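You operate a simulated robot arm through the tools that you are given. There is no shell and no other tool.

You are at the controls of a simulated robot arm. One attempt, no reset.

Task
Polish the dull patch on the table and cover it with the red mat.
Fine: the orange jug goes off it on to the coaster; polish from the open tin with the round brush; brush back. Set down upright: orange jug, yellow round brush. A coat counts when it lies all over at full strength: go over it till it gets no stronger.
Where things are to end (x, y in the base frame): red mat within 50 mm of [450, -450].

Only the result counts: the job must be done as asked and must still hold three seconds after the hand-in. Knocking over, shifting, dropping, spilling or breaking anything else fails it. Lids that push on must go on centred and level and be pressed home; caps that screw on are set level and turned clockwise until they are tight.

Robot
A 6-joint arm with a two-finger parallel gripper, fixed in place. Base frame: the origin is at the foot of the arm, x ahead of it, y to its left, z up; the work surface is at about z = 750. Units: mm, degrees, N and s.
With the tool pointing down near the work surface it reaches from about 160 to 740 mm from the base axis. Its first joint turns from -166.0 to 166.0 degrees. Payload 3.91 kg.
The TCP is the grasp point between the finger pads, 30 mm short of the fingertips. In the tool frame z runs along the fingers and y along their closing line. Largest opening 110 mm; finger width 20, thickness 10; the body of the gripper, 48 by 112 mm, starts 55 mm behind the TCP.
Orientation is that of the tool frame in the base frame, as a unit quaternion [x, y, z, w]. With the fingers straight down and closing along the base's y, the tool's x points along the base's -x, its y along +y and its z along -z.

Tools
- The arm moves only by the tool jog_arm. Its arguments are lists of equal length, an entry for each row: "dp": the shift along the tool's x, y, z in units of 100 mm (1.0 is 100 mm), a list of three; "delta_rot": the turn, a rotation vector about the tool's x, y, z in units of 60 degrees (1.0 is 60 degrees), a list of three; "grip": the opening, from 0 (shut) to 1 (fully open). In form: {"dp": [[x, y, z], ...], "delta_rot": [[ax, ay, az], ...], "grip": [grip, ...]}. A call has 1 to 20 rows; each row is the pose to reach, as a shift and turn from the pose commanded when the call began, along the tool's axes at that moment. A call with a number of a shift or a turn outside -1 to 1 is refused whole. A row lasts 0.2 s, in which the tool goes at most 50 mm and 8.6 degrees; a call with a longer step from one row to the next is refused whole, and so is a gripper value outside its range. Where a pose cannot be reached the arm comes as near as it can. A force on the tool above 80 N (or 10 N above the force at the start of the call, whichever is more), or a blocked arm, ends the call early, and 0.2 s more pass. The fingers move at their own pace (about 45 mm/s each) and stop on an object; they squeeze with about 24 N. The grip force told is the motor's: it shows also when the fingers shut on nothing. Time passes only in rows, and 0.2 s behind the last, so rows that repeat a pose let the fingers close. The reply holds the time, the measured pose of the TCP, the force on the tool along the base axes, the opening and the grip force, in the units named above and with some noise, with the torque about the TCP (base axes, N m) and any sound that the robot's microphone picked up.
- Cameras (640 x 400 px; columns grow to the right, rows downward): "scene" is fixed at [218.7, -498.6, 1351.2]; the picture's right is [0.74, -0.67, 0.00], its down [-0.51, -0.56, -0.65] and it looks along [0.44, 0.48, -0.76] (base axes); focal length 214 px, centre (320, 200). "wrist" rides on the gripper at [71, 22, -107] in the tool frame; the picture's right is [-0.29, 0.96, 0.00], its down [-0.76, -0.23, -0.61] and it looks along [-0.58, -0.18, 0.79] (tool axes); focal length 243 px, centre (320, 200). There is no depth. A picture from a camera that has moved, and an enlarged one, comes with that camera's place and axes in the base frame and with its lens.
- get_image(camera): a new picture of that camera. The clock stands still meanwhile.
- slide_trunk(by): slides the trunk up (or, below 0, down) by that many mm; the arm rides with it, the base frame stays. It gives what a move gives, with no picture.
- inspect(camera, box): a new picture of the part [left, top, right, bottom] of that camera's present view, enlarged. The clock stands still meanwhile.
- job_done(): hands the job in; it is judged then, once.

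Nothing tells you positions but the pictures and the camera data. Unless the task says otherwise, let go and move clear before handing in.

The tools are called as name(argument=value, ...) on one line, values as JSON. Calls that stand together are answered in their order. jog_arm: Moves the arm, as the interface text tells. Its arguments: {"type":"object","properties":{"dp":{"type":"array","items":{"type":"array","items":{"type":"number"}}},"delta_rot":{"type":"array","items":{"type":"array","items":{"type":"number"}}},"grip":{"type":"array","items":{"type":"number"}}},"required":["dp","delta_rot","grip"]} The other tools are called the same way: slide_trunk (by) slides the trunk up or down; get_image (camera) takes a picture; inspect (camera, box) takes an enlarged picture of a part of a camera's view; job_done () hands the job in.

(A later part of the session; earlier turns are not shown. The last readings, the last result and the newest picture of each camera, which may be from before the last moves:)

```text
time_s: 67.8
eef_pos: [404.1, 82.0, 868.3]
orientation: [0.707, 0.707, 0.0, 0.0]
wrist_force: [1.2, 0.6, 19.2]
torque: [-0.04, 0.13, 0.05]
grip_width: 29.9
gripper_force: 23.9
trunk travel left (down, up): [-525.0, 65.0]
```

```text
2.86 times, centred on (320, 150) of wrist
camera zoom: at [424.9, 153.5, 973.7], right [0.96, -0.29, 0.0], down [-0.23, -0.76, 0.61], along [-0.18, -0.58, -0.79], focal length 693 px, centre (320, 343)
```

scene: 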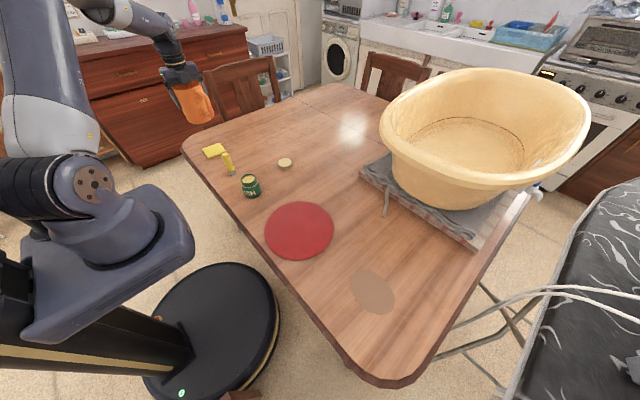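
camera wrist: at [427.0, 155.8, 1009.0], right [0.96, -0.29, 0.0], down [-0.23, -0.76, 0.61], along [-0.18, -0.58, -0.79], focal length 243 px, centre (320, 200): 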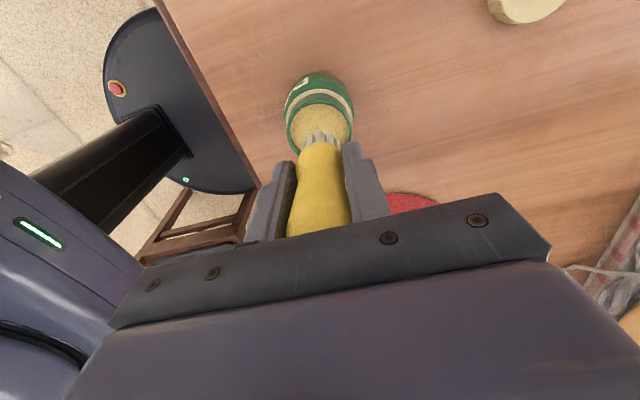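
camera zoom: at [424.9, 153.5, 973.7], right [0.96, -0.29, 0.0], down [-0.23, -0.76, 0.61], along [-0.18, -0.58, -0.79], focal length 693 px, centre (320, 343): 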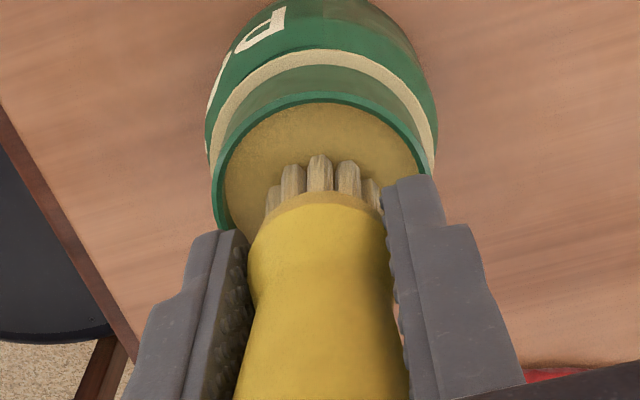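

The bristles have turned yellow with polish, and contact was at TCP z ≈ 869. I lift out and carry the brush to the dull patch near (450, -453).

jog_arm(dp=[[0, 0, -0.1], [0, 0, -0.3], [0, 0, -0.5]], delta_rot=[[0, 0, 0], [0, 0, 0], [0, 0, 0]], grip=[0, 0, 0])

jog_arm(dp=[[-0.2, 0.02, 0], [-0.5, 0.05, 0], [-0.8, 0.08, 0], [-1.0, 0.1, 0]], delta_rot=[[0, 0, 0], [0, 0, 0], [0, 0, 0], [0, 0, 0]], grip=[0, 0, 0, 0])

jog_arm(dp=[[-0.25, 0.02, 0], [-0.5, 0.05, 0], [-0.75, 0.08, 0], [-1.0, 0.1, 0]], delta_rot=[[0, 0, 0], [0, 0, 0], [0, 0, 0], [0, 0, 0]], grip=[0, 0, 0, 0])

jog_arm(dp=[[-0.25, 0.02, 0], [-0.5, 0.05, 0], [-0.75, 0.08, 0], [-1.0, 0.1, 0]], delta_rot=[[0, 0, 0], [0, 0, 0], [0, 0, 0], [0, 0, 0]], grip=[0, 0, 0, 0])

jog_arm(dp=[[-0.25, 0.02, 0], [-0.5, 0.05, 0], [-0.75, 0.08, 0], [-1.0, 0.1, 0]], delta_rot=[[0, 0, 0], [0, 0, 0], [0, 0, 0], [0, 0, 0]], grip=[0, 0, 0, 0])

jog_arm(dp=[[-0.25, 0.02, 0], [-0.5, 0.04, 0], [-0.75, 0.06, 0], [-1.0, 0.06, 0]], delta_rot=[[0, 0, 0], [0, 0, 0], [0, 0, 0], [0, 0, 0]], grip=[0, 0, 0, 0])

get_image(camera="wrist")

inspect(camera="scene", box=[320, 220, 480, 320])

```text
time_s: 68.6
eef_pos: [403.8, 80.4, 916.1]
orientation: [0.707, 0.707, -0.001, 0.001]
wrist_force: [-0.3, -0.6, 0.5]
torque: [-0.01, 0.01, 0.02]
grip_width: 30.1
gripper_force: 23.2
trunk travel left (down, up): [-525.0, 65.0]
```

```text
time_s: 69.6
eef_pos: [413.0, -18.6, 915.2]
orientation: [0.707, 0.708, 0.001, 0.0]
wrist_force: [0.4, 0.2, -0.4]
torque: [0.0, 0.0, 0.03]
grip_width: 29.7
gripper_force: 24.1
trunk travel left (down, up): [-525.0, 65.0]
```

```text
time_s: 70.6
eef_pos: [422.0, -118.3, 918.5]
orientation: [0.707, 0.707, 0.0, 0.0]
wrist_force: [-0.9, -0.3, -1.1]
torque: [0.0, -0.01, -0.03]
grip_width: 30.0
gripper_force: 23.2
trunk travel left (down, up): [-525.0, 65.0]
```

```text
time_s: 71.6
eef_pos: [433.2, -219.9, 916.9]
orientation: [0.708, 0.706, 0.0, -0.001]
wrist_force: [0.2, 0.0, -1.1]
torque: [0.03, -0.01, 0.01]
grip_width: 30.2
gripper_force: 23.9
trunk travel left (down, up): [-525.0, 65.0]
```

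```text
time_s: 72.6
eef_pos: [443.2, -318.5, 918.1]
orientation: [0.707, 0.707, 0.0, 0.0]
wrist_force: [-0.1, -0.1, -1.0]
torque: [0.02, -0.01, -0.01]
grip_width: 29.9
gripper_force: 23.9
trunk travel left (down, up): [-525.0, 65.0]
```

```text
time_s: 73.6
eef_pos: [446.7, -418.9, 916.1]
orientation: [0.707, 0.707, 0.001, 0.0]
wrist_force: [0.5, 1.0, -0.6]
torque: [0.01, -0.02, 0.03]
grip_width: 29.9
gripper_force: 23.7
trunk travel left (down, up): [-525.0, 65.0]
```

```text
taken
camera wrist: at [468.2, -347.2, 1022.4], right [0.96, -0.29, 0.0], down [-0.23, -0.76, 0.61], along [-0.18, -0.58, -0.79], focal length 243 px, centre (320, 200)
```

wrist: 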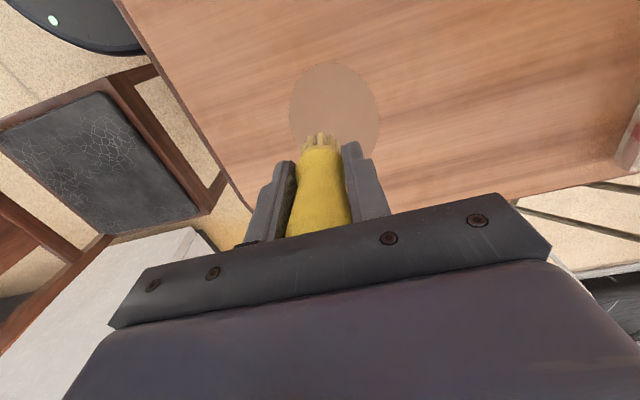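

```text
4.00 times, centred on (400, 270) of scene
camera zoom: at [218.7, -498.6, 1351.2], right [0.74, -0.67, 0.0], down [-0.51, -0.56, -0.65], along [0.44, 0.48, -0.76], focal length 858 px, centre (0, -80)
```

zoom: 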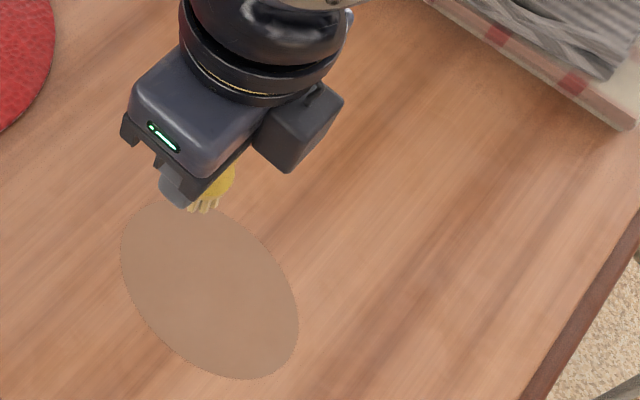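

The patch seems slightly elongated. I move beyond it so the wrist camera sees all of it unobstructed.

jog_arm(dp=[[-0.3, 0, -0.15], [-0.6, 0, -0.3], [-0.75, 0, -0.4], [-0.75, 0, -0.4]], delta_rot=[[0, 0, 0], [0, 0, 0], [0, 0, 0], [0, 0, 0]], grip=[0, 0, 0, 0])

get_image(camera="wrist")

inspect(camera="wrist", box=[240, 0, 420, 130])

inspect(camera="scene", box=[330, 240, 430, 320])

```text
time_s: 74.6
eef_pos: [448.0, -495.0, 956.8]
orientation: [0.708, 0.706, 0.0, 0.0]
wrist_force: [-0.5, -0.1, -0.6]
torque: [0.01, -0.02, -0.01]
grip_width: 29.9
gripper_force: 23.4
trunk travel left (down, up): [-525.0, 65.0]
```

```text
taken
camera wrist: at [469.3, -422.7, 1063.3], right [0.96, -0.29, 0.0], down [-0.23, -0.76, 0.61], along [-0.18, -0.58, -0.79], focal length 243 px, centre (320, 200)
```

wrist: 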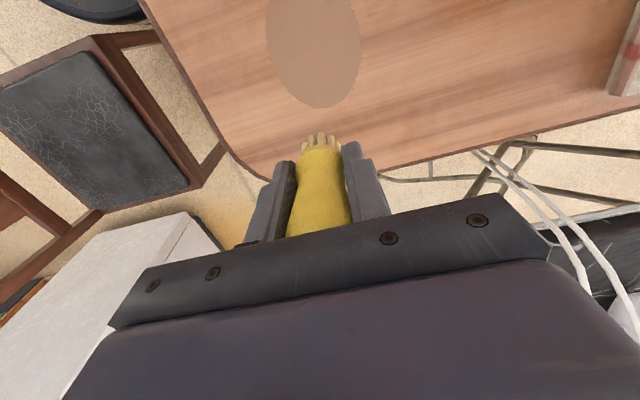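

```text
3.08 times, centred on (330, 65) of wrist
camera zoom: at [469.3, -422.7, 1063.3], right [0.96, -0.29, 0.0], down [-0.23, -0.76, 0.61], along [-0.18, -0.58, -0.79], focal length 746 px, centre (289, 615)
```

zoom: 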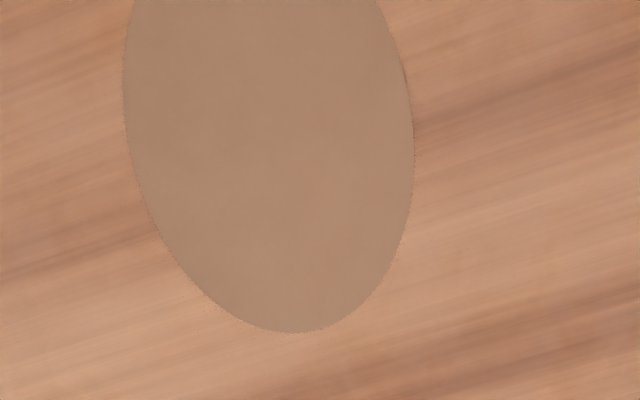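

```text
5.00 times, centred on (380, 280) of scene
camera zoom: at [218.7, -498.6, 1351.2], right [0.74, -0.67, 0.0], down [-0.51, -0.56, -0.65], along [0.44, 0.48, -0.76], focal length 1072 px, centre (20, -200)
```

zoom: 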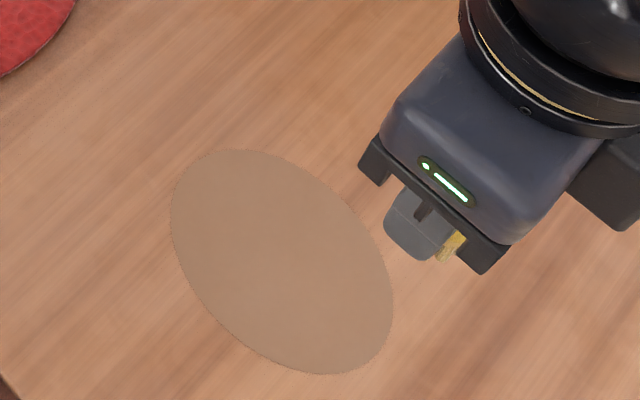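

The patch looks like an ellipse about 95 × 135 mm, centred near (452, -451) with its long axis along y. I go above its centre and lower until the bristles touch.

jog_arm(dp=[[0.2, 0.02, 0.3], [0.45, 0.04, 0.6], [0.45, 0.04, 0.9]], delta_rot=[[0, 0, 0], [0, 0, 0], [0, 0, 0]], grip=[0, 0, 0])

jog_arm(dp=[[0, 0, 0.2], [0, 0, 0.4], [0, 0, 0.55], [0, 0, 0.6], [0, 0, 0.6]], delta_rot=[[0, 0, 0], [0, 0, 0], [0, 0, 0], [0, 0, 0], [0, 0, 0]], grip=[0, 0, 0, 0, 0])

inspect(camera="wrist", box=[240, 40, 400, 180])

inspect(camera="scene", box=[330, 240, 430, 320])

```text
time_s: 75.4
eef_pos: [453.1, -449.9, 867.9]
orientation: [0.708, 0.707, 0.0, 0.001]
wrist_force: [0.3, 0.0, -0.3]
torque: [0.04, 0.0, 0.0]
grip_width: 29.8
gripper_force: 24.1
trunk travel left (down, up): [-525.0, 65.0]
```

```text
time_s: 76.6
eef_pos: [453.0, -449.8, 806.6]
orientation: [0.707, 0.707, 0.001, 0.0]
wrist_force: [-0.1, -0.2, -1.5]
torque: [0.01, 0.05, 0.0]
grip_width: 29.8
gripper_force: 24.0
trunk travel left (down, up): [-525.0, 65.0]
```

```text
2.86 times, centred on (320, 110) of wrist
camera zoom: at [474.5, -377.9, 913.1], right [0.96, -0.29, 0.0], down [-0.23, -0.76, 0.61], along [-0.18, -0.58, -0.79], focal length 693 px, centre (320, 457)
```

zoom: 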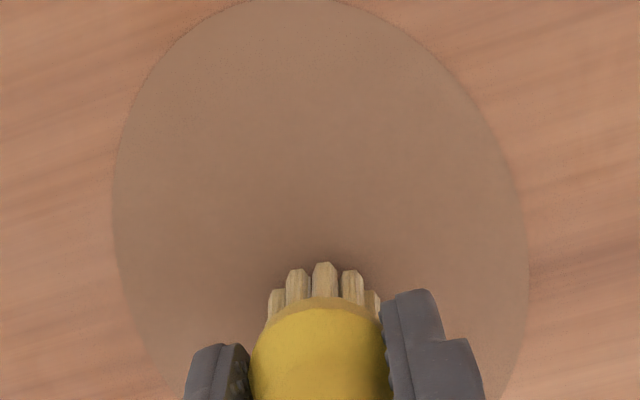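

```text
5.00 times, centred on (380, 280) of scene
camera zoom: at [218.7, -498.6, 1351.2], right [0.74, -0.67, 0.0], down [-0.51, -0.56, -0.65], along [0.44, 0.48, -0.76], focal length 1072 px, centre (20, -200)
```

zoom: 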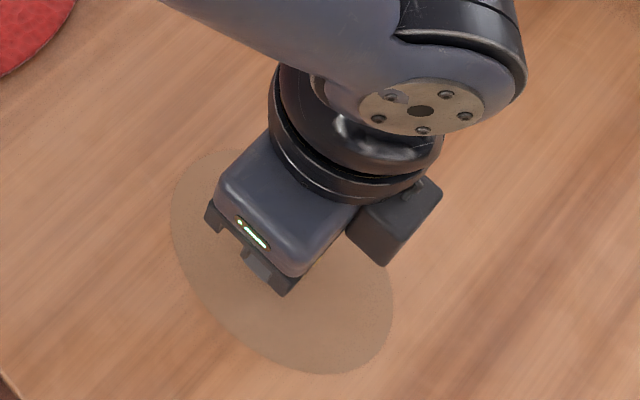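

The close view puts the patch at (455, -450) with half-axes about 50 × 66 mm. I lower the last few millimetres to touch.

jog_arm(dp=[[0, 0, 0.01], [0, 0, 0.02], [0, 0, 0.03], [0, 0, 0.03]], delta_rot=[[0, 0, 0], [0, 0, 0], [0, 0, 0], [0, 0, 0]], grip=[0, 0, 0, 0])

jog_arm(dp=[[0, 0, 0.005], [0, 0, 0.01], [0, 0, 0.015], [0, 0, 0.015]], delta_rot=[[0, 0, 0], [0, 0, 0], [0, 0, 0], [0, 0, 0]], grip=[0, 0, 0, 0])

```text
time_s: 77.6
eef_pos: [453.3, -449.0, 803.2]
orientation: [0.707, 0.707, -0.001, 0.0]
wrist_force: [0.7, -0.6, -0.7]
torque: [0.01, -0.02, 0.01]
grip_width: 29.7
gripper_force: 24.2
trunk travel left (down, up): [-525.0, 65.0]
```

```text
time_s: 78.6
eef_pos: [453.3, -448.5, 803.0]
orientation: [0.708, 0.707, 0.0, 0.0]
wrist_force: [-0.3, 0.5, -0.9]
torque: [-0.03, 0.01, 0.03]
grip_width: 29.3
gripper_force: 23.9
trunk travel left (down, up): [-525.0, 65.0]
```

There is no contact yet, so I go down another 2 mm.

jog_arm(dp=[[0, 0, 0.005], [0, 0, 0.01], [0, 0, 0.015], [0, 0, 0.02], [0, 0, 0.02]], delta_rot=[[0, 0, 0], [0, 0, 0], [0, 0, 0], [0, 0, 0], [0, 0, 0]], grip=[0, 0, 0, 0, 0])

inspect(camera="wrist", box=[240, 40, 400, 180])

```text
time_s: 79.8
eef_pos: [452.5, -449.3, 802.3]
orientation: [0.707, 0.707, 0.0, 0.002]
wrist_force: [0.8, 0.5, 16.4]
torque: [0.15, -0.03, 0.0]
grip_width: 29.6
gripper_force: 24.3
trunk travel left (down, up): [-525.0, 65.0]
```

```text
2.86 times, centred on (320, 110) of wrist
camera zoom: at [474.1, -377.0, 908.8], right [0.96, -0.29, 0.0], down [-0.23, -0.76, 0.61], along [-0.17, -0.58, -0.79], focal length 693 px, centre (320, 457)
```

zoom: 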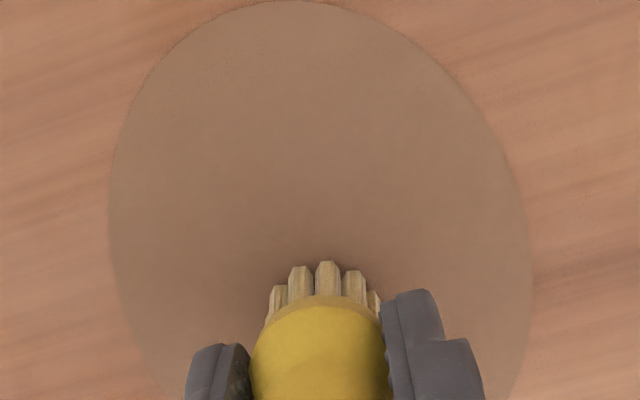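

There is contact now, at 16 N. I ease off 1 mm and make a test stroke along y to see how the coat builds.

jog_arm(dp=[[0, 0, -0.01], [0.15, 0, -0.01], [0.3, 0, -0.01], [0.45, 0, -0.01], [0.3, 0, -0.01], [0.15, 0, -0.01], [0, 0, -0.01]], delta_rot=[[0, 0, 0], [0, 0, 0], [0, 0, 0], [0, 0, 0], [0, 0, 0], [0, 0, 0], [0, 0, 0]], grip=[0, 0, 0, 0, 0, 0, 0])

inspect(camera="wrist", box=[240, 40, 400, 180])

get_image(camera="wrist")

```text
time_s: 81.4
eef_pos: [452.8, -448.6, 802.3]
orientation: [0.707, 0.707, 0.0, 0.001]
wrist_force: [-0.4, 3.5, 12.1]
torque: [0.29, 0.0, -0.02]
grip_width: 29.1
gripper_force: 23.2
trunk travel left (down, up): [-525.0, 65.0]
```

```text
2.86 times, centred on (320, 110) of wrist
camera zoom: at [474.0, -376.8, 908.1], right [0.96, -0.29, 0.0], down [-0.23, -0.76, 0.61], along [-0.18, -0.58, -0.79], focal length 693 px, centre (320, 457)
```

zoom: 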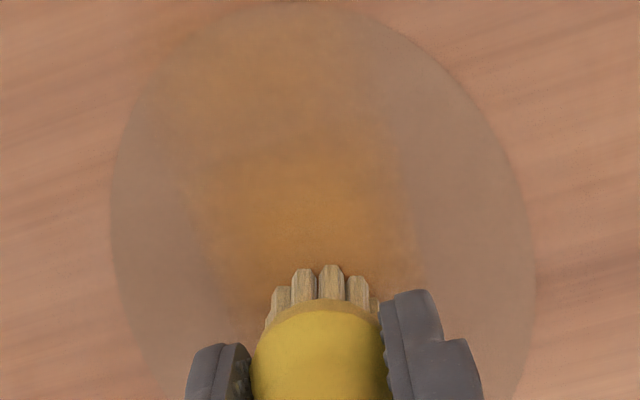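

```text
taken
camera wrist: at [474.0, -376.8, 908.1], right [0.96, -0.29, 0.0], down [-0.23, -0.76, 0.61], along [-0.18, -0.58, -0.79], focal length 243 px, centre (320, 200)
```

wrist: 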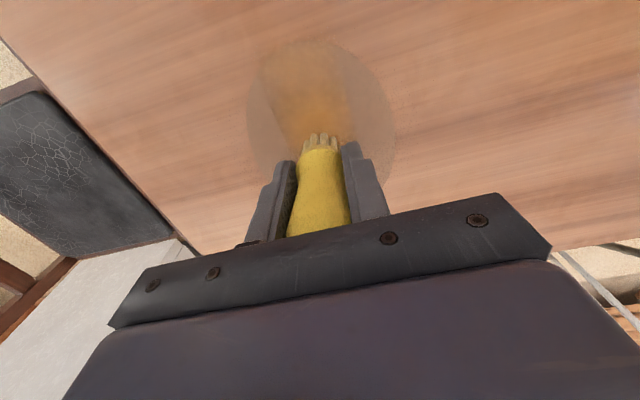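

The test stroke laid an amber coat about 50 mm wide, so the polish works. I now raster the -x half of the patch at the same light pressure.

jog_arm(dp=[[-0.204, -0.19, -0.01], [-0.394, -0.4, -0.01], [-0.144, -0.4, -0.01], [0.106, -0.4, -0.01], [0.366, -0.4, -0.01], [0.536, -0.28, -0.01], [0.266, -0.28, -0.01], [-0.014, -0.28, -0.01], [-0.294, -0.28, -0.01], [-0.564, -0.28, -0.01], [-0.654, -0.16, -0.01], [-0.334, -0.16, -0.01], [-0.014, -0.16, -0.01], [0.306, -0.16, -0.01], [0.626, -0.16, -0.01], [0.646, -0.04, -0.01], [0.316, -0.04, -0.01], [-0.014, -0.04, -0.01]], delta_rot=[[0, 0, 0], [0, 0, 0], [0, 0, 0], [0, 0, 0], [0, 0, 0], [0, 0, 0], [0, 0, 0], [0, 0, 0], [0, 0, 0], [0, 0, 0], [0, 0, 0], [0, 0, 0], [0, 0, 0], [0, 0, 0], [0, 0, 0], [0, 0, 0], [0, 0, 0], [0, 0, 0]], grip=[0, 0, 0, 0, 0, 0, 0, 0, 0, 0, 0, 0, 0, 0, 0, 0, 0, 0])

get_image(camera="wrist")

inspect(camera="scene", box=[330, 240, 430, 320])

```text
time_s: 85.2
eef_pos: [449.1, -451.5, 801.8]
orientation: [0.707, 0.707, 0.0, 0.001]
wrist_force: [-0.2, -0.5, 5.7]
torque: [0.02, 0.0, 0.03]
grip_width: 29.1
gripper_force: 23.9
trunk travel left (down, up): [-525.0, 65.0]
```

```text
taken
camera wrist: at [469.9, -379.4, 908.3], right [0.96, -0.29, 0.0], down [-0.23, -0.76, 0.61], along [-0.18, -0.58, -0.79], focal length 243 px, centre (320, 200)
```

wrist: 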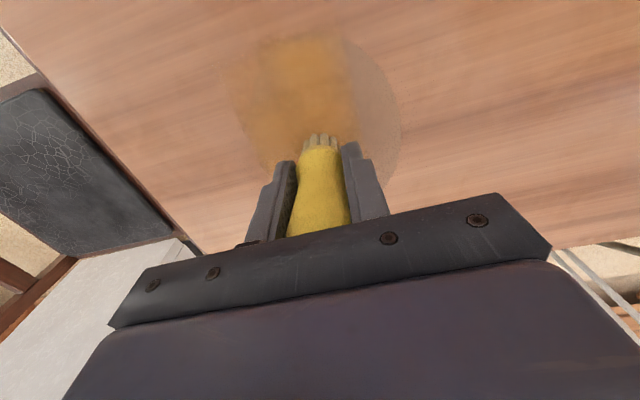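

```text
5.00 times, centred on (380, 280) of scene
camera zoom: at [218.7, -498.6, 1351.2], right [0.74, -0.67, 0.0], down [-0.51, -0.56, -0.65], along [0.44, 0.48, -0.76], focal length 1072 px, centre (20, -200)
```

zoom: 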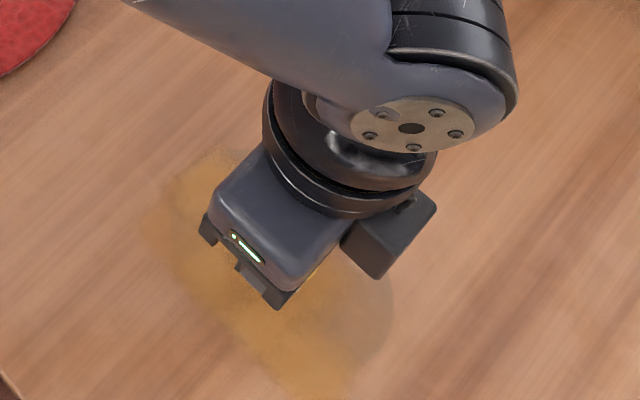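

The -x half has a good coat and contact is still 6 N. I raster the +x half now.

jog_arm(dp=[[-0.32, 0, 0], [-0.6, 0, 0], [-0.6, 0.12, 0], [-0.3, 0.12, 0], [0, 0.12, 0], [0.3, 0.12, 0], [0.6, 0.12, 0], [0.58, 0.24, 0], [0.3, 0.24, 0], [0, 0.24, 0], [-0.3, 0.24, 0], [-0.58, 0.24, 0], [-0.48, 0.36, 0], [-0.24, 0.36, 0], [0, 0.36, 0], [0.24, 0.36, 0], [0.48, 0.36, 0], [0.3, 0.46, 0], [0, 0.46, 0], [-0.3, 0.46, 0]], delta_rot=[[0, 0, 0], [0, 0, 0], [0, 0, 0], [0, 0, 0], [0, 0, 0], [0, 0, 0], [0, 0, 0], [0, 0, 0], [0, 0, 0], [0, 0, 0], [0, 0, 0], [0, 0, 0], [0, 0, 0], [0, 0, 0], [0, 0, 0], [0, 0, 0], [0, 0, 0], [0, 0, 0], [0, 0, 0], [0, 0, 0]], grip=[0, 0, 0, 0, 0, 0, 0, 0, 0, 0, 0, 0, 0, 0, 0, 0, 0, 0, 0, 0])

get_image(camera="wrist")

inspect(camera="scene", box=[330, 240, 430, 320])

```text
time_s: 89.4
eef_pos: [494.9, -479.9, 801.3]
orientation: [0.707, 0.707, 0.0, 0.001]
wrist_force: [0.9, -1.3, 4.5]
torque: [0.01, 0.0, -0.02]
grip_width: 29.2
gripper_force: 23.7
trunk travel left (down, up): [-525.0, 65.0]
```

```text
taken
camera wrist: at [516.0, -409.0, 908.4], right [0.96, -0.29, 0.0], down [-0.23, -0.76, 0.61], along [-0.18, -0.58, -0.79], focal length 243 px, centre (320, 200)
```

wrist: 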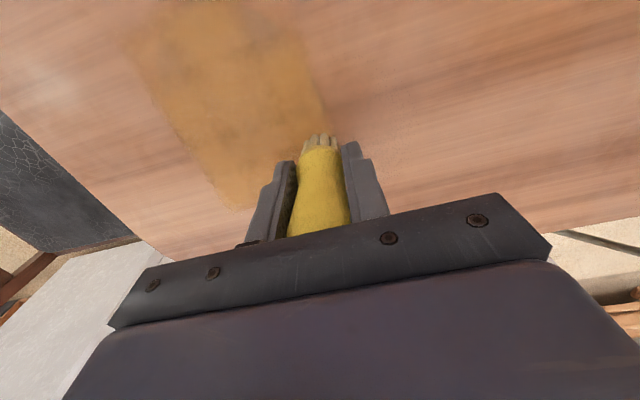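

```text
5.00 times, centred on (380, 280) of scene
camera zoom: at [218.7, -498.6, 1351.2], right [0.74, -0.67, 0.0], down [-0.51, -0.56, -0.65], along [0.44, 0.48, -0.76], focal length 1072 px, centre (20, -200)
```

zoom: 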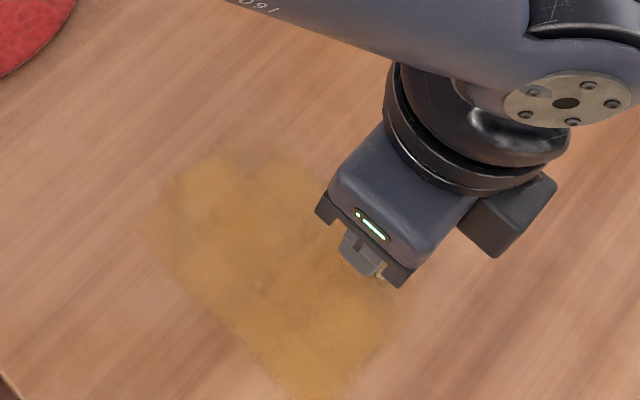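

The centre is well coated but the +x edge is lighter, and the brush may be running low. I lift to view the whole patch.

jog_arm(dp=[[0, 0, -0.1], [0, -0.1, -0.4], [0, -0.25, -0.7], [0, -0.4, -1.0]], delta_rot=[[0, 0, 0], [0, 0, 0], [0, 0, 0], [0, 0, 0]], grip=[0, 0, 0, 0])

jog_arm(dp=[[0, 0, -0.4], [0, 0, -0.8], [0, 0, -0.8]], delta_rot=[[0, 0, 0], [0, 0, 0], [0, 0, 0]], grip=[0, 0, 0])

inspect(camera="wrist", box=[230, 0, 430, 150])

inspect(camera="scene", box=[330, 240, 430, 320])

```text
time_s: 90.4
eef_pos: [454.1, -480.5, 902.5]
orientation: [0.708, 0.706, 0.0, 0.0]
wrist_force: [0.3, -0.1, -0.6]
torque: [-0.01, -0.01, 0.0]
grip_width: 29.1
gripper_force: 24.2
trunk travel left (down, up): [-525.0, 65.0]
```

```text
time_s: 91.2
eef_pos: [453.6, -481.4, 984.7]
orientation: [0.707, 0.707, 0.0, 0.0]
wrist_force: [0.2, 0.4, -1.2]
torque: [0.01, -0.01, 0.01]
grip_width: 29.1
gripper_force: 23.9
trunk travel left (down, up): [-525.0, 65.0]
```

```text
2.67 times, centred on (330, 75) of wrist
camera zoom: at [475.5, -408.6, 1090.4], right [0.96, -0.29, 0.0], down [-0.23, -0.76, 0.61], along [-0.18, -0.58, -0.79], focal length 647 px, centre (293, 533)
```

zoom: 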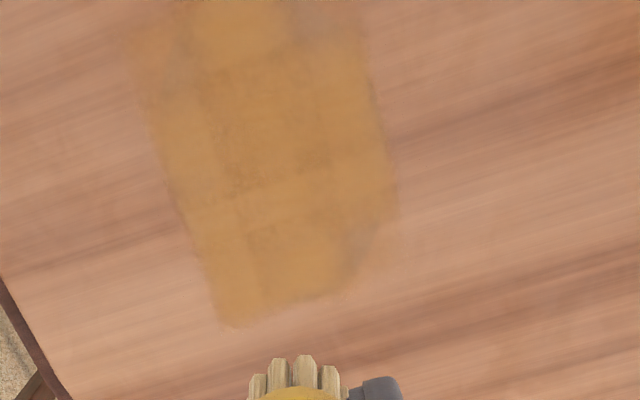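

```text
5.00 times, centred on (380, 280) of scene
camera zoom: at [218.7, -498.6, 1351.2], right [0.74, -0.67, 0.0], down [-0.51, -0.56, -0.65], along [0.44, 0.48, -0.76], focal length 1072 px, centre (20, -200)
```

zoom: 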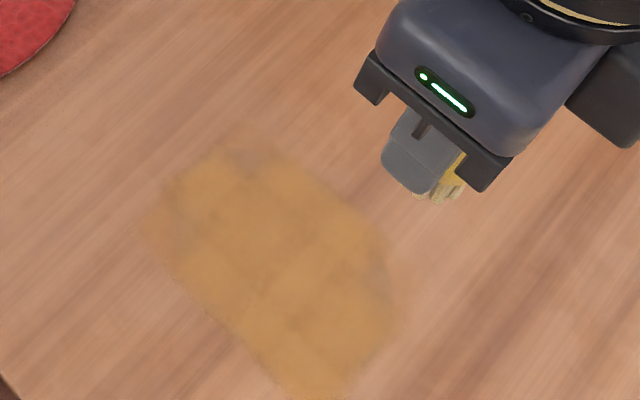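

The coat covers most of the patch, with weaker spots at the +y end and the +x edge. I go back down and brush around the perimeter and the weak spots.

jog_arm(dp=[[0, 0, 0.35], [0, 0, 0.7], [0, 0, 1.0]], delta_rot=[[0, 0, 0], [0, 0, 0], [0, 0, 0]], grip=[0, 0, 0])

jog_arm(dp=[[0, 0, 0.3], [0, 0, 0.55], [0, 0, 0.7], [0, 0, 0.78], [0, 0, 0.8]], delta_rot=[[0, 0, 0], [0, 0, 0], [0, 0, 0], [0, 0, 0], [0, 0, 0]], grip=[0, 0, 0, 0, 0])

jog_arm(dp=[[0.154, 0.244, 0], [0.314, 0.474, 0], [0.619, 0.412, 0], [0.842, 0.244, 0], [0.924, 0.014, 0], [0.842, -0.216, 0], [0.619, -0.384, 0], [0.314, -0.446, 0], [0.009, -0.384, 0], [-0.214, -0.216, 0], [-0.296, 0.014, 0], [-0.214, 0.244, 0], [0.009, 0.412, 0], [0.314, 0.474, 0], [0.514, 0.314, 0], [0.794, 0.114, 0], [0.714, 0.264, 0], [0.514, 0.374, 0], [0.114, 0.374, 0], [0.314, 0.014, 0]], delta_rot=[[0, 0, 0], [0, 0, 0], [0, 0, 0], [0, 0, 0], [0, 0, 0], [0, 0, 0], [0, 0, 0], [0, 0, 0], [0, 0, 0], [0, 0, 0], [0, 0, 0], [0, 0, 0], [0, 0, 0], [0, 0, 0], [0, 0, 0], [0, 0, 0], [0, 0, 0], [0, 0, 0], [0, 0, 0], [0, 0, 0]], grip=[0, 0, 0, 0, 0, 0, 0, 0, 0, 0, 0, 0, 0, 0, 0, 0, 0, 0, 0, 0])

get_image(camera="wrist")

inspect(camera="scene", box=[330, 240, 430, 320])

```text
time_s: 92.0
eef_pos: [453.7, -478.4, 881.5]
orientation: [0.708, 0.707, 0.0, 0.0]
wrist_force: [0.1, 0.2, -1.6]
torque: [-0.01, -0.01, 0.02]
grip_width: 29.3
gripper_force: 23.8
trunk travel left (down, up): [-525.0, 65.0]
```

```text
time_s: 93.2
eef_pos: [456.1, -480.9, 802.0]
orientation: [0.708, 0.707, 0.0, 0.0]
wrist_force: [-0.2, -0.1, -1.1]
torque: [0.03, -0.01, -0.02]
grip_width: 29.4
gripper_force: 23.2
trunk travel left (down, up): [-525.0, 65.0]
```

```text
time_s: 97.4
eef_pos: [454.2, -450.8, 801.8]
orientation: [0.707, 0.707, 0.001, 0.0]
wrist_force: [0.5, 0.3, -1.1]
torque: [-0.01, 0.01, -0.02]
grip_width: 29.1
gripper_force: 24.2
trunk travel left (down, up): [-525.0, 65.0]
```

```text
taken
camera wrist: at [476.5, -380.1, 908.8], right [0.96, -0.29, 0.0], down [-0.23, -0.76, 0.61], along [-0.18, -0.58, -0.79], focal length 243 px, centre (320, 200)
```

wrist: 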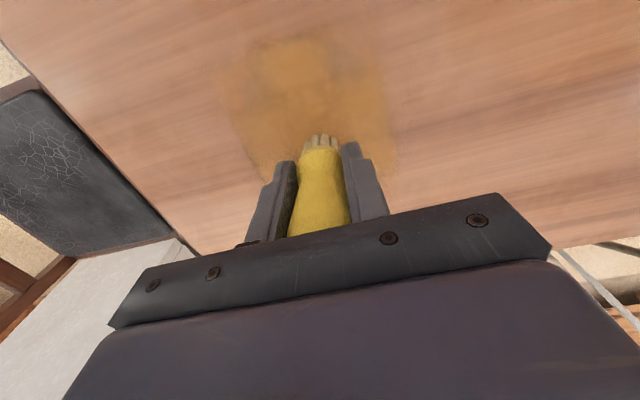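

```text
5.00 times, centred on (380, 280) of scene
camera zoom: at [218.7, -498.6, 1351.2], right [0.74, -0.67, 0.0], down [-0.51, -0.56, -0.65], along [0.44, 0.48, -0.76], focal length 1072 px, centre (20, -200)
```

zoom: 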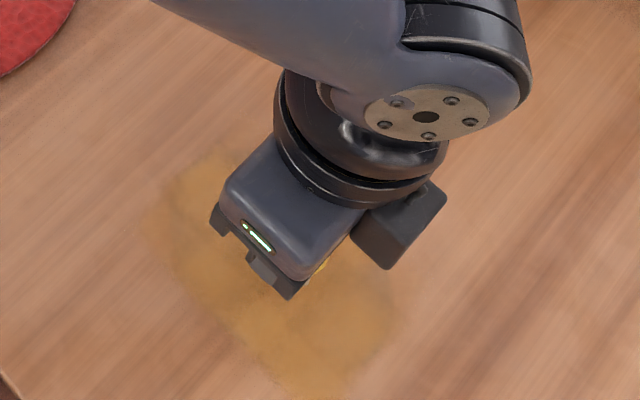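

The force shows the bristles just off the surface. I lower about 1 mm to regain contact.

jog_arm(dp=[[0, 0, 0.005], [0, 0, 0.01], [0, 0, 0.01]], delta_rot=[[0, 0, 0], [0, 0, 0], [0, 0, 0]], grip=[0, 0, 0])

```text
time_s: 98.2
eef_pos: [455.6, -450.5, 801.5]
orientation: [0.708, 0.706, 0.001, 0.001]
wrist_force: [-1.2, -2.0, 4.9]
torque: [-0.02, 0.09, 0.02]
grip_width: 29.2
gripper_force: 23.7
trunk travel left (down, up): [-525.0, 65.0]
```

Contact is at 5 N. I repeat the perimeter pass.

jog_arm(dp=[[0, 0.23, 0.003], [0, 0.46, 0.003], [0.305, 0.398, 0.003], [0.528, 0.23, 0.003], [0.61, 0, 0.003], [0.528, -0.23, 0.003], [0.305, -0.398, 0.003], [0, -0.46, 0.003], [-0.305, -0.398, 0.003], [-0.528, -0.23, 0.003], [-0.61, 0, 0.003], [-0.528, 0.23, 0.003], [-0.305, 0.398, 0.003], [0, 0.46, 0.003], [0.2, 0.3, 0.003], [0.48, 0.1, 0.003], [0.4, 0.25, 0.003], [0.2, 0.36, 0.003], [-0.2, 0.36, 0.003], [0, 0, 0.003]], delta_rot=[[0, 0, 0], [0, 0, 0], [0, 0, 0], [0, 0, 0], [0, 0, 0], [0, 0, 0], [0, 0, 0], [0, 0, 0], [0, 0, 0], [0, 0, 0], [0, 0, 0], [0, 0, 0], [0, 0, 0], [0, 0, 0], [0, 0, 0], [0, 0, 0], [0, 0, 0], [0, 0, 0], [0, 0, 0], [0, 0, 0]], grip=[0, 0, 0, 0, 0, 0, 0, 0, 0, 0, 0, 0, 0, 0, 0, 0, 0, 0, 0, 0])

jog_arm(dp=[[0, 0, -0.2], [-0.15, 0, -0.6], [-0.3, 0, -1.0]], delta_rot=[[0, 0, 0], [0, 0, 0], [0, 0, 0]], grip=[0, 0, 0])

jog_arm(dp=[[0, 0, -0.4], [0, 0, -0.8], [0, 0, -0.8]], delta_rot=[[0, 0, 0], [0, 0, 0], [0, 0, 0]], grip=[0, 0, 0])

inspect(camera="wrist", box=[230, 0, 430, 150])

inspect(camera="scene", box=[330, 240, 430, 320])

```text
time_s: 102.4
eef_pos: [455.4, -450.4, 801.2]
orientation: [0.707, 0.707, 0.0, -0.002]
wrist_force: [-3.4, 1.1, 5.9]
torque: [-0.01, 0.12, -0.01]
grip_width: 29.1
gripper_force: 23.4
trunk travel left (down, up): [-525.0, 65.0]
```

```text
time_s: 103.2
eef_pos: [457.5, -480.3, 899.6]
orientation: [0.708, 0.707, 0.0, -0.001]
wrist_force: [0.8, 0.4, -0.3]
torque: [0.02, 0.03, 0.0]
grip_width: 29.1
gripper_force: 24.3
trunk travel left (down, up): [-525.0, 65.0]
```

```text
time_s: 104.0
eef_pos: [455.0, -479.4, 980.0]
orientation: [0.708, 0.706, 0.0, 0.0]
wrist_force: [-0.2, -0.1, -1.7]
torque: [-0.01, -0.03, 0.0]
grip_width: 29.2
gripper_force: 24.2
trunk travel left (down, up): [-525.0, 65.0]
```

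```text
2.67 times, centred on (330, 75) of wrist
camera zoom: at [476.1, -408.5, 1086.9], right [0.96, -0.29, 0.0], down [-0.23, -0.76, 0.61], along [-0.18, -0.58, -0.79], focal length 647 px, centre (293, 533)
```

zoom: 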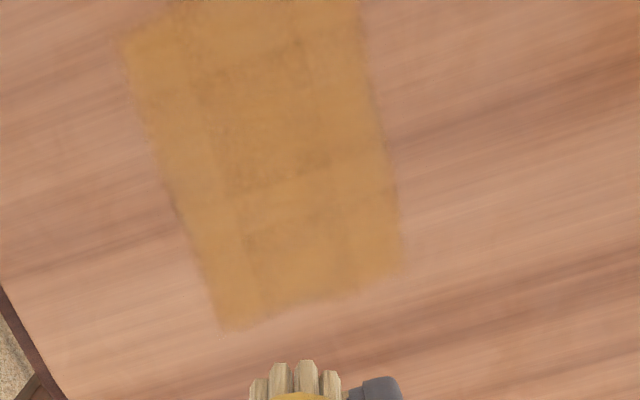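

```text
5.00 times, centred on (380, 280) of scene
camera zoom: at [218.7, -498.6, 1351.2], right [0.74, -0.67, 0.0], down [-0.51, -0.56, -0.65], along [0.44, 0.48, -0.76], focal length 1072 px, centre (20, -200)
```

zoom: 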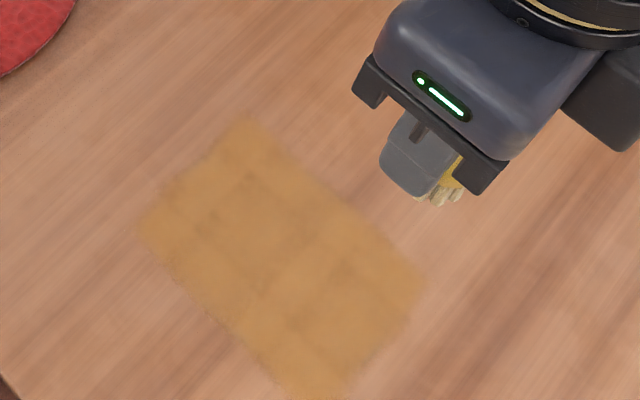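

The coat now fills the whole rectangle around the patch in amber, with slight mottling. I go down again for another full pass to make sure it reaches full strength.

jog_arm(dp=[[0.15, 0, 0.35], [0.3, 0, 0.7], [0.3, 0, 1.0]], delta_rot=[[0, 0, 0], [0, 0, 0], [0, 0, 0]], grip=[0, 0, 0])

jog_arm(dp=[[0, 0, 0.3], [0, 0, 0.55], [0, 0, 0.7], [0, 0, 0.78], [0, 0, 0.805], [0, 0, 0.805]], delta_rot=[[0, 0, 0], [0, 0, 0], [0, 0, 0], [0, 0, 0], [0, 0, 0], [0, 0, 0]], grip=[0, 0, 0, 0, 0, 0])

```text
time_s: 104.8
eef_pos: [456.1, -448.9, 881.7]
orientation: [0.708, 0.706, 0.0, 0.0]
wrist_force: [0.7, -0.2, -0.7]
torque: [0.0, -0.04, -0.03]
grip_width: 28.9
gripper_force: 23.4
trunk travel left (down, up): [-525.0, 65.0]
```

```text
time_s: 106.2
eef_pos: [454.4, -449.4, 800.9]
orientation: [0.707, 0.708, 0.0, 0.0]
wrist_force: [-0.4, -0.1, -0.8]
torque: [-0.02, 0.03, -0.01]
grip_width: 29.0
gripper_force: 23.7
trunk travel left (down, up): [-525.0, 65.0]
```

I add about 1 mm of pressure and raster the -x half again.

jog_arm(dp=[[-0.18, -0.22, 0.012], [-0.36, -0.42, 0.012], [-0.08, -0.42, 0.012], [0.2, -0.42, 0.012], [0.38, -0.42, 0.012], [0.55, -0.3, 0.012], [0.2, -0.3, 0.012], [-0.18, -0.3, 0.012], [-0.55, -0.3, 0.012], [-0.62, -0.16, 0.012], [-0.22, -0.16, 0.012], [0.2, -0.16, 0.012], [0.62, -0.16, 0.012], [0.64, -0.02, 0.012], [0.22, -0.02, 0.012], [-0.2, -0.02, 0.012], [-0.64, -0.02, 0.012], [-0.62, 0.1, 0.012], [-0.3, 0.1, 0.012], [0, 0.1, 0.012]], delta_rot=[[0, 0, 0], [0, 0, 0], [0, 0, 0], [0, 0, 0], [0, 0, 0], [0, 0, 0], [0, 0, 0], [0, 0, 0], [0, 0, 0], [0, 0, 0], [0, 0, 0], [0, 0, 0], [0, 0, 0], [0, 0, 0], [0, 0, 0], [0, 0, 0], [0, 0, 0], [0, 0, 0], [0, 0, 0], [0, 0, 0]], grip=[0, 0, 0, 0, 0, 0, 0, 0, 0, 0, 0, 0, 0, 0, 0, 0, 0, 0, 0, 0])

```text
time_s: 110.4
eef_pos: [465.0, -449.5, 799.5]
orientation: [0.707, 0.707, 0.0, 0.0]
wrist_force: [-0.3, 0.9, 10.1]
torque: [-0.19, -0.04, 0.01]
grip_width: 29.0
gripper_force: 24.0
trunk travel left (down, up): [-525.0, 65.0]
```

That pass ran at 10 N. Now the +x half.

jog_arm(dp=[[0.3, 0, 0], [0.62, 0, 0], [0.58, 0.12, 0], [0.2, 0.12, 0], [-0.2, 0.12, 0], [-0.58, 0.12, 0], [-0.48, 0.24, 0], [-0.1, 0.24, 0], [0.25, 0.24, 0], [0.48, 0.24, 0], [0.35, 0.34, 0], [0, 0.34, 0], [-0.35, 0.34, 0], [-0.5, 0.2, 0], [-0.6, -0.05, 0], [-0.5, -0.3, 0], [-0.3, -0.15, 0], [0, -0.1, 0]], delta_rot=[[0, 0, 0], [0, 0, 0], [0, 0, 0], [0, 0, 0], [0, 0, 0], [0, 0, 0], [0, 0, 0], [0, 0, 0], [0, 0, 0], [0, 0, 0], [0, 0, 0], [0, 0, 0], [0, 0, 0], [0, 0, 0], [0, 0, 0], [0, 0, 0], [0, 0, 0], [0, 0, 0]], grip=[0, 0, 0, 0, 0, 0, 0, 0, 0, 0, 0, 0, 0, 0, 0, 0, 0, 0])

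jog_arm(dp=[[0, 0, -0.2], [-0.15, 0, -0.6], [-0.3, 0, -1.0]], delta_rot=[[0, 0, 0], [0, 0, 0], [0, 0, 0]], grip=[0, 0, 0])

jog_arm(dp=[[0, 0, -0.4], [0, 0, -0.8], [0, 0, -0.8]], delta_rot=[[0, 0, 0], [0, 0, 0], [0, 0, 0]], grip=[0, 0, 0])

inspect(camera="wrist", box=[230, 0, 430, 150])

inspect(camera="scene", box=[330, 240, 430, 320])

```text
time_s: 114.2
eef_pos: [455.9, -447.6, 800.7]
orientation: [0.708, 0.706, 0.0, 0.0]
wrist_force: [0.2, 0.3, -0.7]
torque: [0.01, 0.0, -0.02]
grip_width: 29.5
gripper_force: 23.8
trunk travel left (down, up): [-525.0, 65.0]
```

```text
time_s: 115.0
eef_pos: [454.9, -477.2, 900.0]
orientation: [0.708, 0.706, 0.0, 0.0]
wrist_force: [-0.8, -0.3, -0.5]
torque: [0.0, -0.03, -0.03]
grip_width: 29.3
gripper_force: 24.1
trunk travel left (down, up): [-525.0, 65.0]
```

```text
time_s: 115.8
eef_pos: [455.4, -479.1, 981.1]
orientation: [0.707, 0.707, 0.0, 0.0]
wrist_force: [0.3, 0.0, -1.7]
torque: [-0.02, -0.02, -0.01]
grip_width: 29.5
gripper_force: 24.0
trunk travel left (down, up): [-525.0, 65.0]
```

```text
2.67 times, centred on (330, 75) of wrist
camera zoom: at [476.3, -407.9, 1088.0], right [0.96, -0.29, 0.0], down [-0.23, -0.76, 0.61], along [-0.18, -0.58, -0.79], focal length 647 px, centre (293, 533)
```

zoom: 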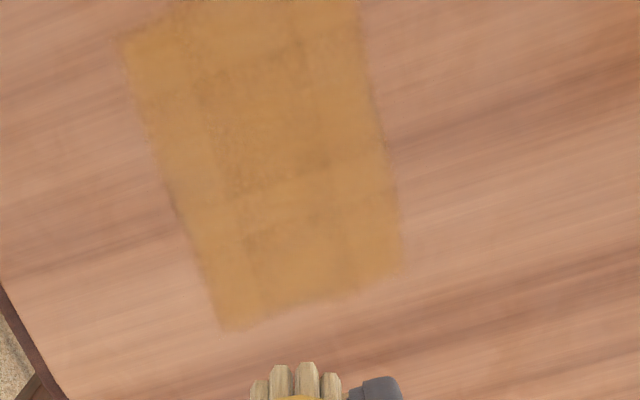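

```text
5.00 times, centred on (380, 280) of scene
camera zoom: at [218.7, -498.6, 1351.2], right [0.74, -0.67, 0.0], down [-0.51, -0.56, -0.65], along [0.44, 0.48, -0.76], focal length 1072 px, centre (20, -200)
```

zoom: 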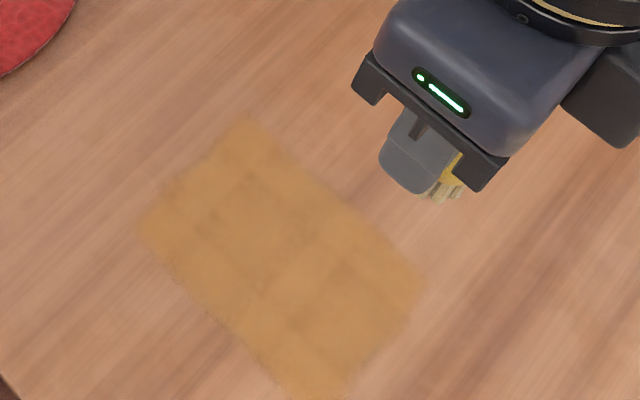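

The coat looks nearly unchanged, but the last strokes may have lost contact. To be sure, I re-dip the brush and make one more pass, so I travel back to the tin.

jog_arm(dp=[[0.25, -0.02, 0], [0.5, -0.05, 0], [0.75, -0.08, 0], [1.0, -0.1, 0]], delta_rot=[[0, 0, 0], [0, 0, 0], [0, 0, 0], [0, 0, 0]], grip=[0, 0, 0, 0])

jog_arm(dp=[[0.25, -0.02, 0], [0.5, -0.05, 0], [0.75, -0.08, 0], [1.0, -0.1, 0]], delta_rot=[[0, 0, 0], [0, 0, 0], [0, 0, 0], [0, 0, 0]], grip=[0, 0, 0, 0])

jog_arm(dp=[[0.25, -0.02, 0], [0.5, -0.05, 0], [0.75, -0.08, 0], [1.0, -0.1, 0]], delta_rot=[[0, 0, 0], [0, 0, 0], [0, 0, 0], [0, 0, 0]], grip=[0, 0, 0, 0])

jog_arm(dp=[[0.25, -0.02, 0], [0.5, -0.05, 0], [0.75, -0.08, 0], [1.0, -0.1, 0]], delta_rot=[[0, 0, 0], [0, 0, 0], [0, 0, 0], [0, 0, 0]], grip=[0, 0, 0, 0])

jog_arm(dp=[[0.25, -0.02, 0.2], [0.5, -0.05, 0.4], [0.75, -0.08, 0.6], [1.0, -0.11, 0.7]], delta_rot=[[0, 0, 0], [0, 0, 0], [0, 0, 0], [0, 0, 0]], grip=[0, 0, 0, 0])

jog_arm(dp=[[0.2, 0, 0], [0.4, 0, 0], [0.61, 0, 0], [0.61, 0, 0]], delta_rot=[[0, 0, 0], [0, 0, 0], [0, 0, 0], [0, 0, 0]], grip=[0, 0, 0, 0])

inspect(camera="wrist", box=[240, 80, 400, 220])

inspect(camera="scene", box=[330, 240, 430, 320])

get_image(camera="scene")

```text
time_s: 116.8
eef_pos: [445.3, -379.1, 979.3]
orientation: [0.707, 0.708, -0.001, 0.0]
wrist_force: [-0.5, -0.8, -0.5]
torque: [0.01, 0.0, -0.02]
grip_width: 28.9
gripper_force: 24.2
trunk travel left (down, up): [-525.0, 65.0]
```

```text
time_s: 117.8
eef_pos: [436.1, -280.4, 979.1]
orientation: [0.707, 0.707, 0.0, 0.001]
wrist_force: [-0.4, 0.3, -0.9]
torque: [0.04, 0.0, 0.02]
grip_width: 29.2
gripper_force: 24.1
trunk travel left (down, up): [-525.0, 65.0]
```

```text
time_s: 118.8
eef_pos: [427.7, -180.4, 979.2]
orientation: [0.707, 0.707, 0.0, 0.0]
wrist_force: [-0.5, 0.4, -1.9]
torque: [0.0, 0.01, -0.04]
grip_width: 29.0
gripper_force: 24.0
trunk travel left (down, up): [-525.0, 65.0]
```

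```text
time_s: 119.8
eef_pos: [416.2, -77.8, 979.8]
orientation: [0.708, 0.706, 0.0, 0.0]
wrist_force: [0.1, -0.2, -1.5]
torque: [0.0, 0.02, 0.01]
grip_width: 29.5
gripper_force: 24.3
trunk travel left (down, up): [-525.0, 65.0]
```

```text
time_s: 120.8
eef_pos: [405.7, 22.1, 910.1]
orientation: [0.708, 0.706, 0.0, 0.0]
wrist_force: [-0.8, -0.1, -0.1]
torque: [0.0, -0.02, -0.03]
grip_width: 29.1
gripper_force: 23.7
trunk travel left (down, up): [-525.0, 65.0]
```

```text
time_s: 121.8
eef_pos: [405.7, 82.0, 909.6]
orientation: [0.707, 0.707, 0.0, 0.0]
wrist_force: [0.3, 0.1, -1.2]
torque: [-0.02, 0.0, 0.01]
grip_width: 29.3
gripper_force: 23.7
trunk travel left (down, up): [-525.0, 65.0]
```

```text
2.86 times, centred on (320, 150) of wrist
camera zoom: at [426.4, 154.2, 1015.4], right [0.96, -0.29, 0.0], down [-0.23, -0.76, 0.61], along [-0.18, -0.58, -0.79], focal length 693 px, centre (320, 343)
```

zoom: 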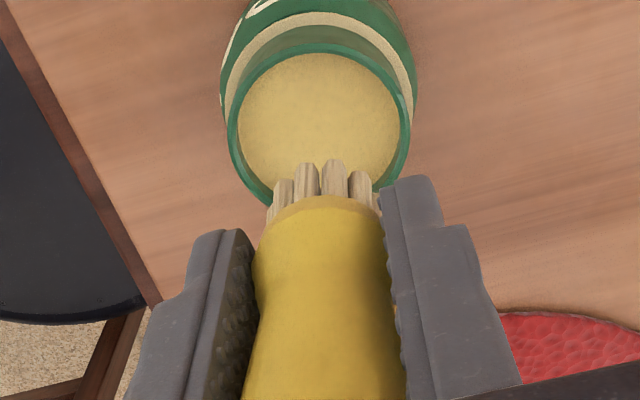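

```text
5.00 times, centred on (380, 280) of scene
camera zoom: at [218.7, -498.6, 1351.2], right [0.74, -0.67, 0.0], down [-0.51, -0.56, -0.65], along [0.44, 0.48, -0.76], focal length 1072 px, centre (20, -200)
```

zoom: 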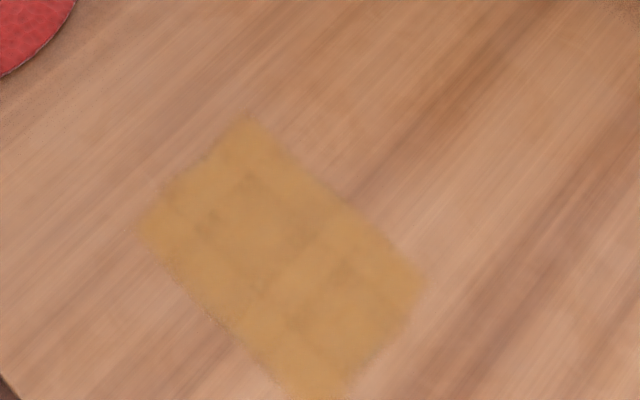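

```text
taken
```

scene: 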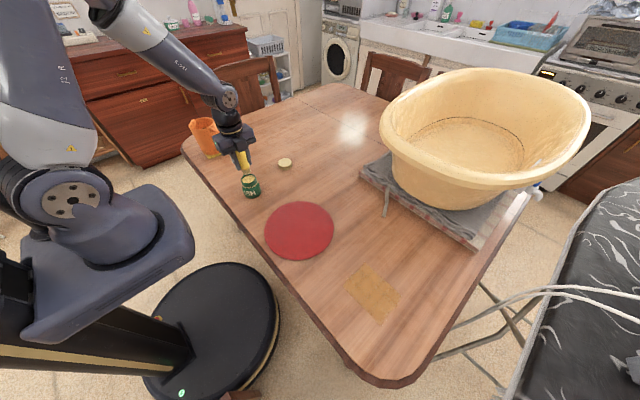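

The tin is centred below. The bristles look paler, so I lower in for a second dip.

jog_arm(dp=[[0, -0.01, 0.15], [0, -0.015, 0.3], [0, -0.015, 0.36], [0, -0.015, 0.38], [0, -0.015, 0.39], [0, -0.015, 0.4], [0, -0.015, 0.4]], delta_rot=[[0, 0, 0], [0, 0, 0], [0, 0, 0], [0, 0, 0], [0, 0, 0], [0, 0, 0], [0, 0, 0]], grip=[0, 0, 0, 0, 0, 0, 0])

inspect(camera="wrist", box=[240, 80, 400, 220])

```text
time_s: 123.4
eef_pos: [404.6, 82.8, 870.6]
orientation: [0.708, 0.707, 0.001, 0.001]
wrist_force: [0.7, -0.5, 8.5]
torque: [-0.18, 0.03, -0.01]
grip_width: 29.4
gripper_force: 23.8
trunk travel left (down, up): [-525.0, 65.0]
```

```text
2.86 times, centred on (320, 150) of wrist
camera zoom: at [425.7, 154.1, 976.4], right [0.96, -0.29, 0.0], down [-0.23, -0.76, 0.61], along [-0.18, -0.58, -0.79], focal length 693 px, centre (320, 343)
```

zoom: 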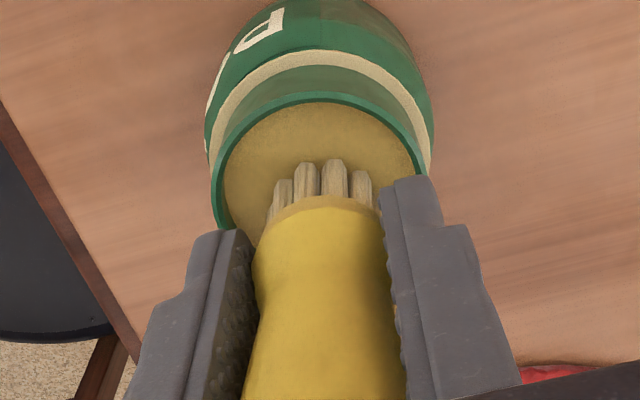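

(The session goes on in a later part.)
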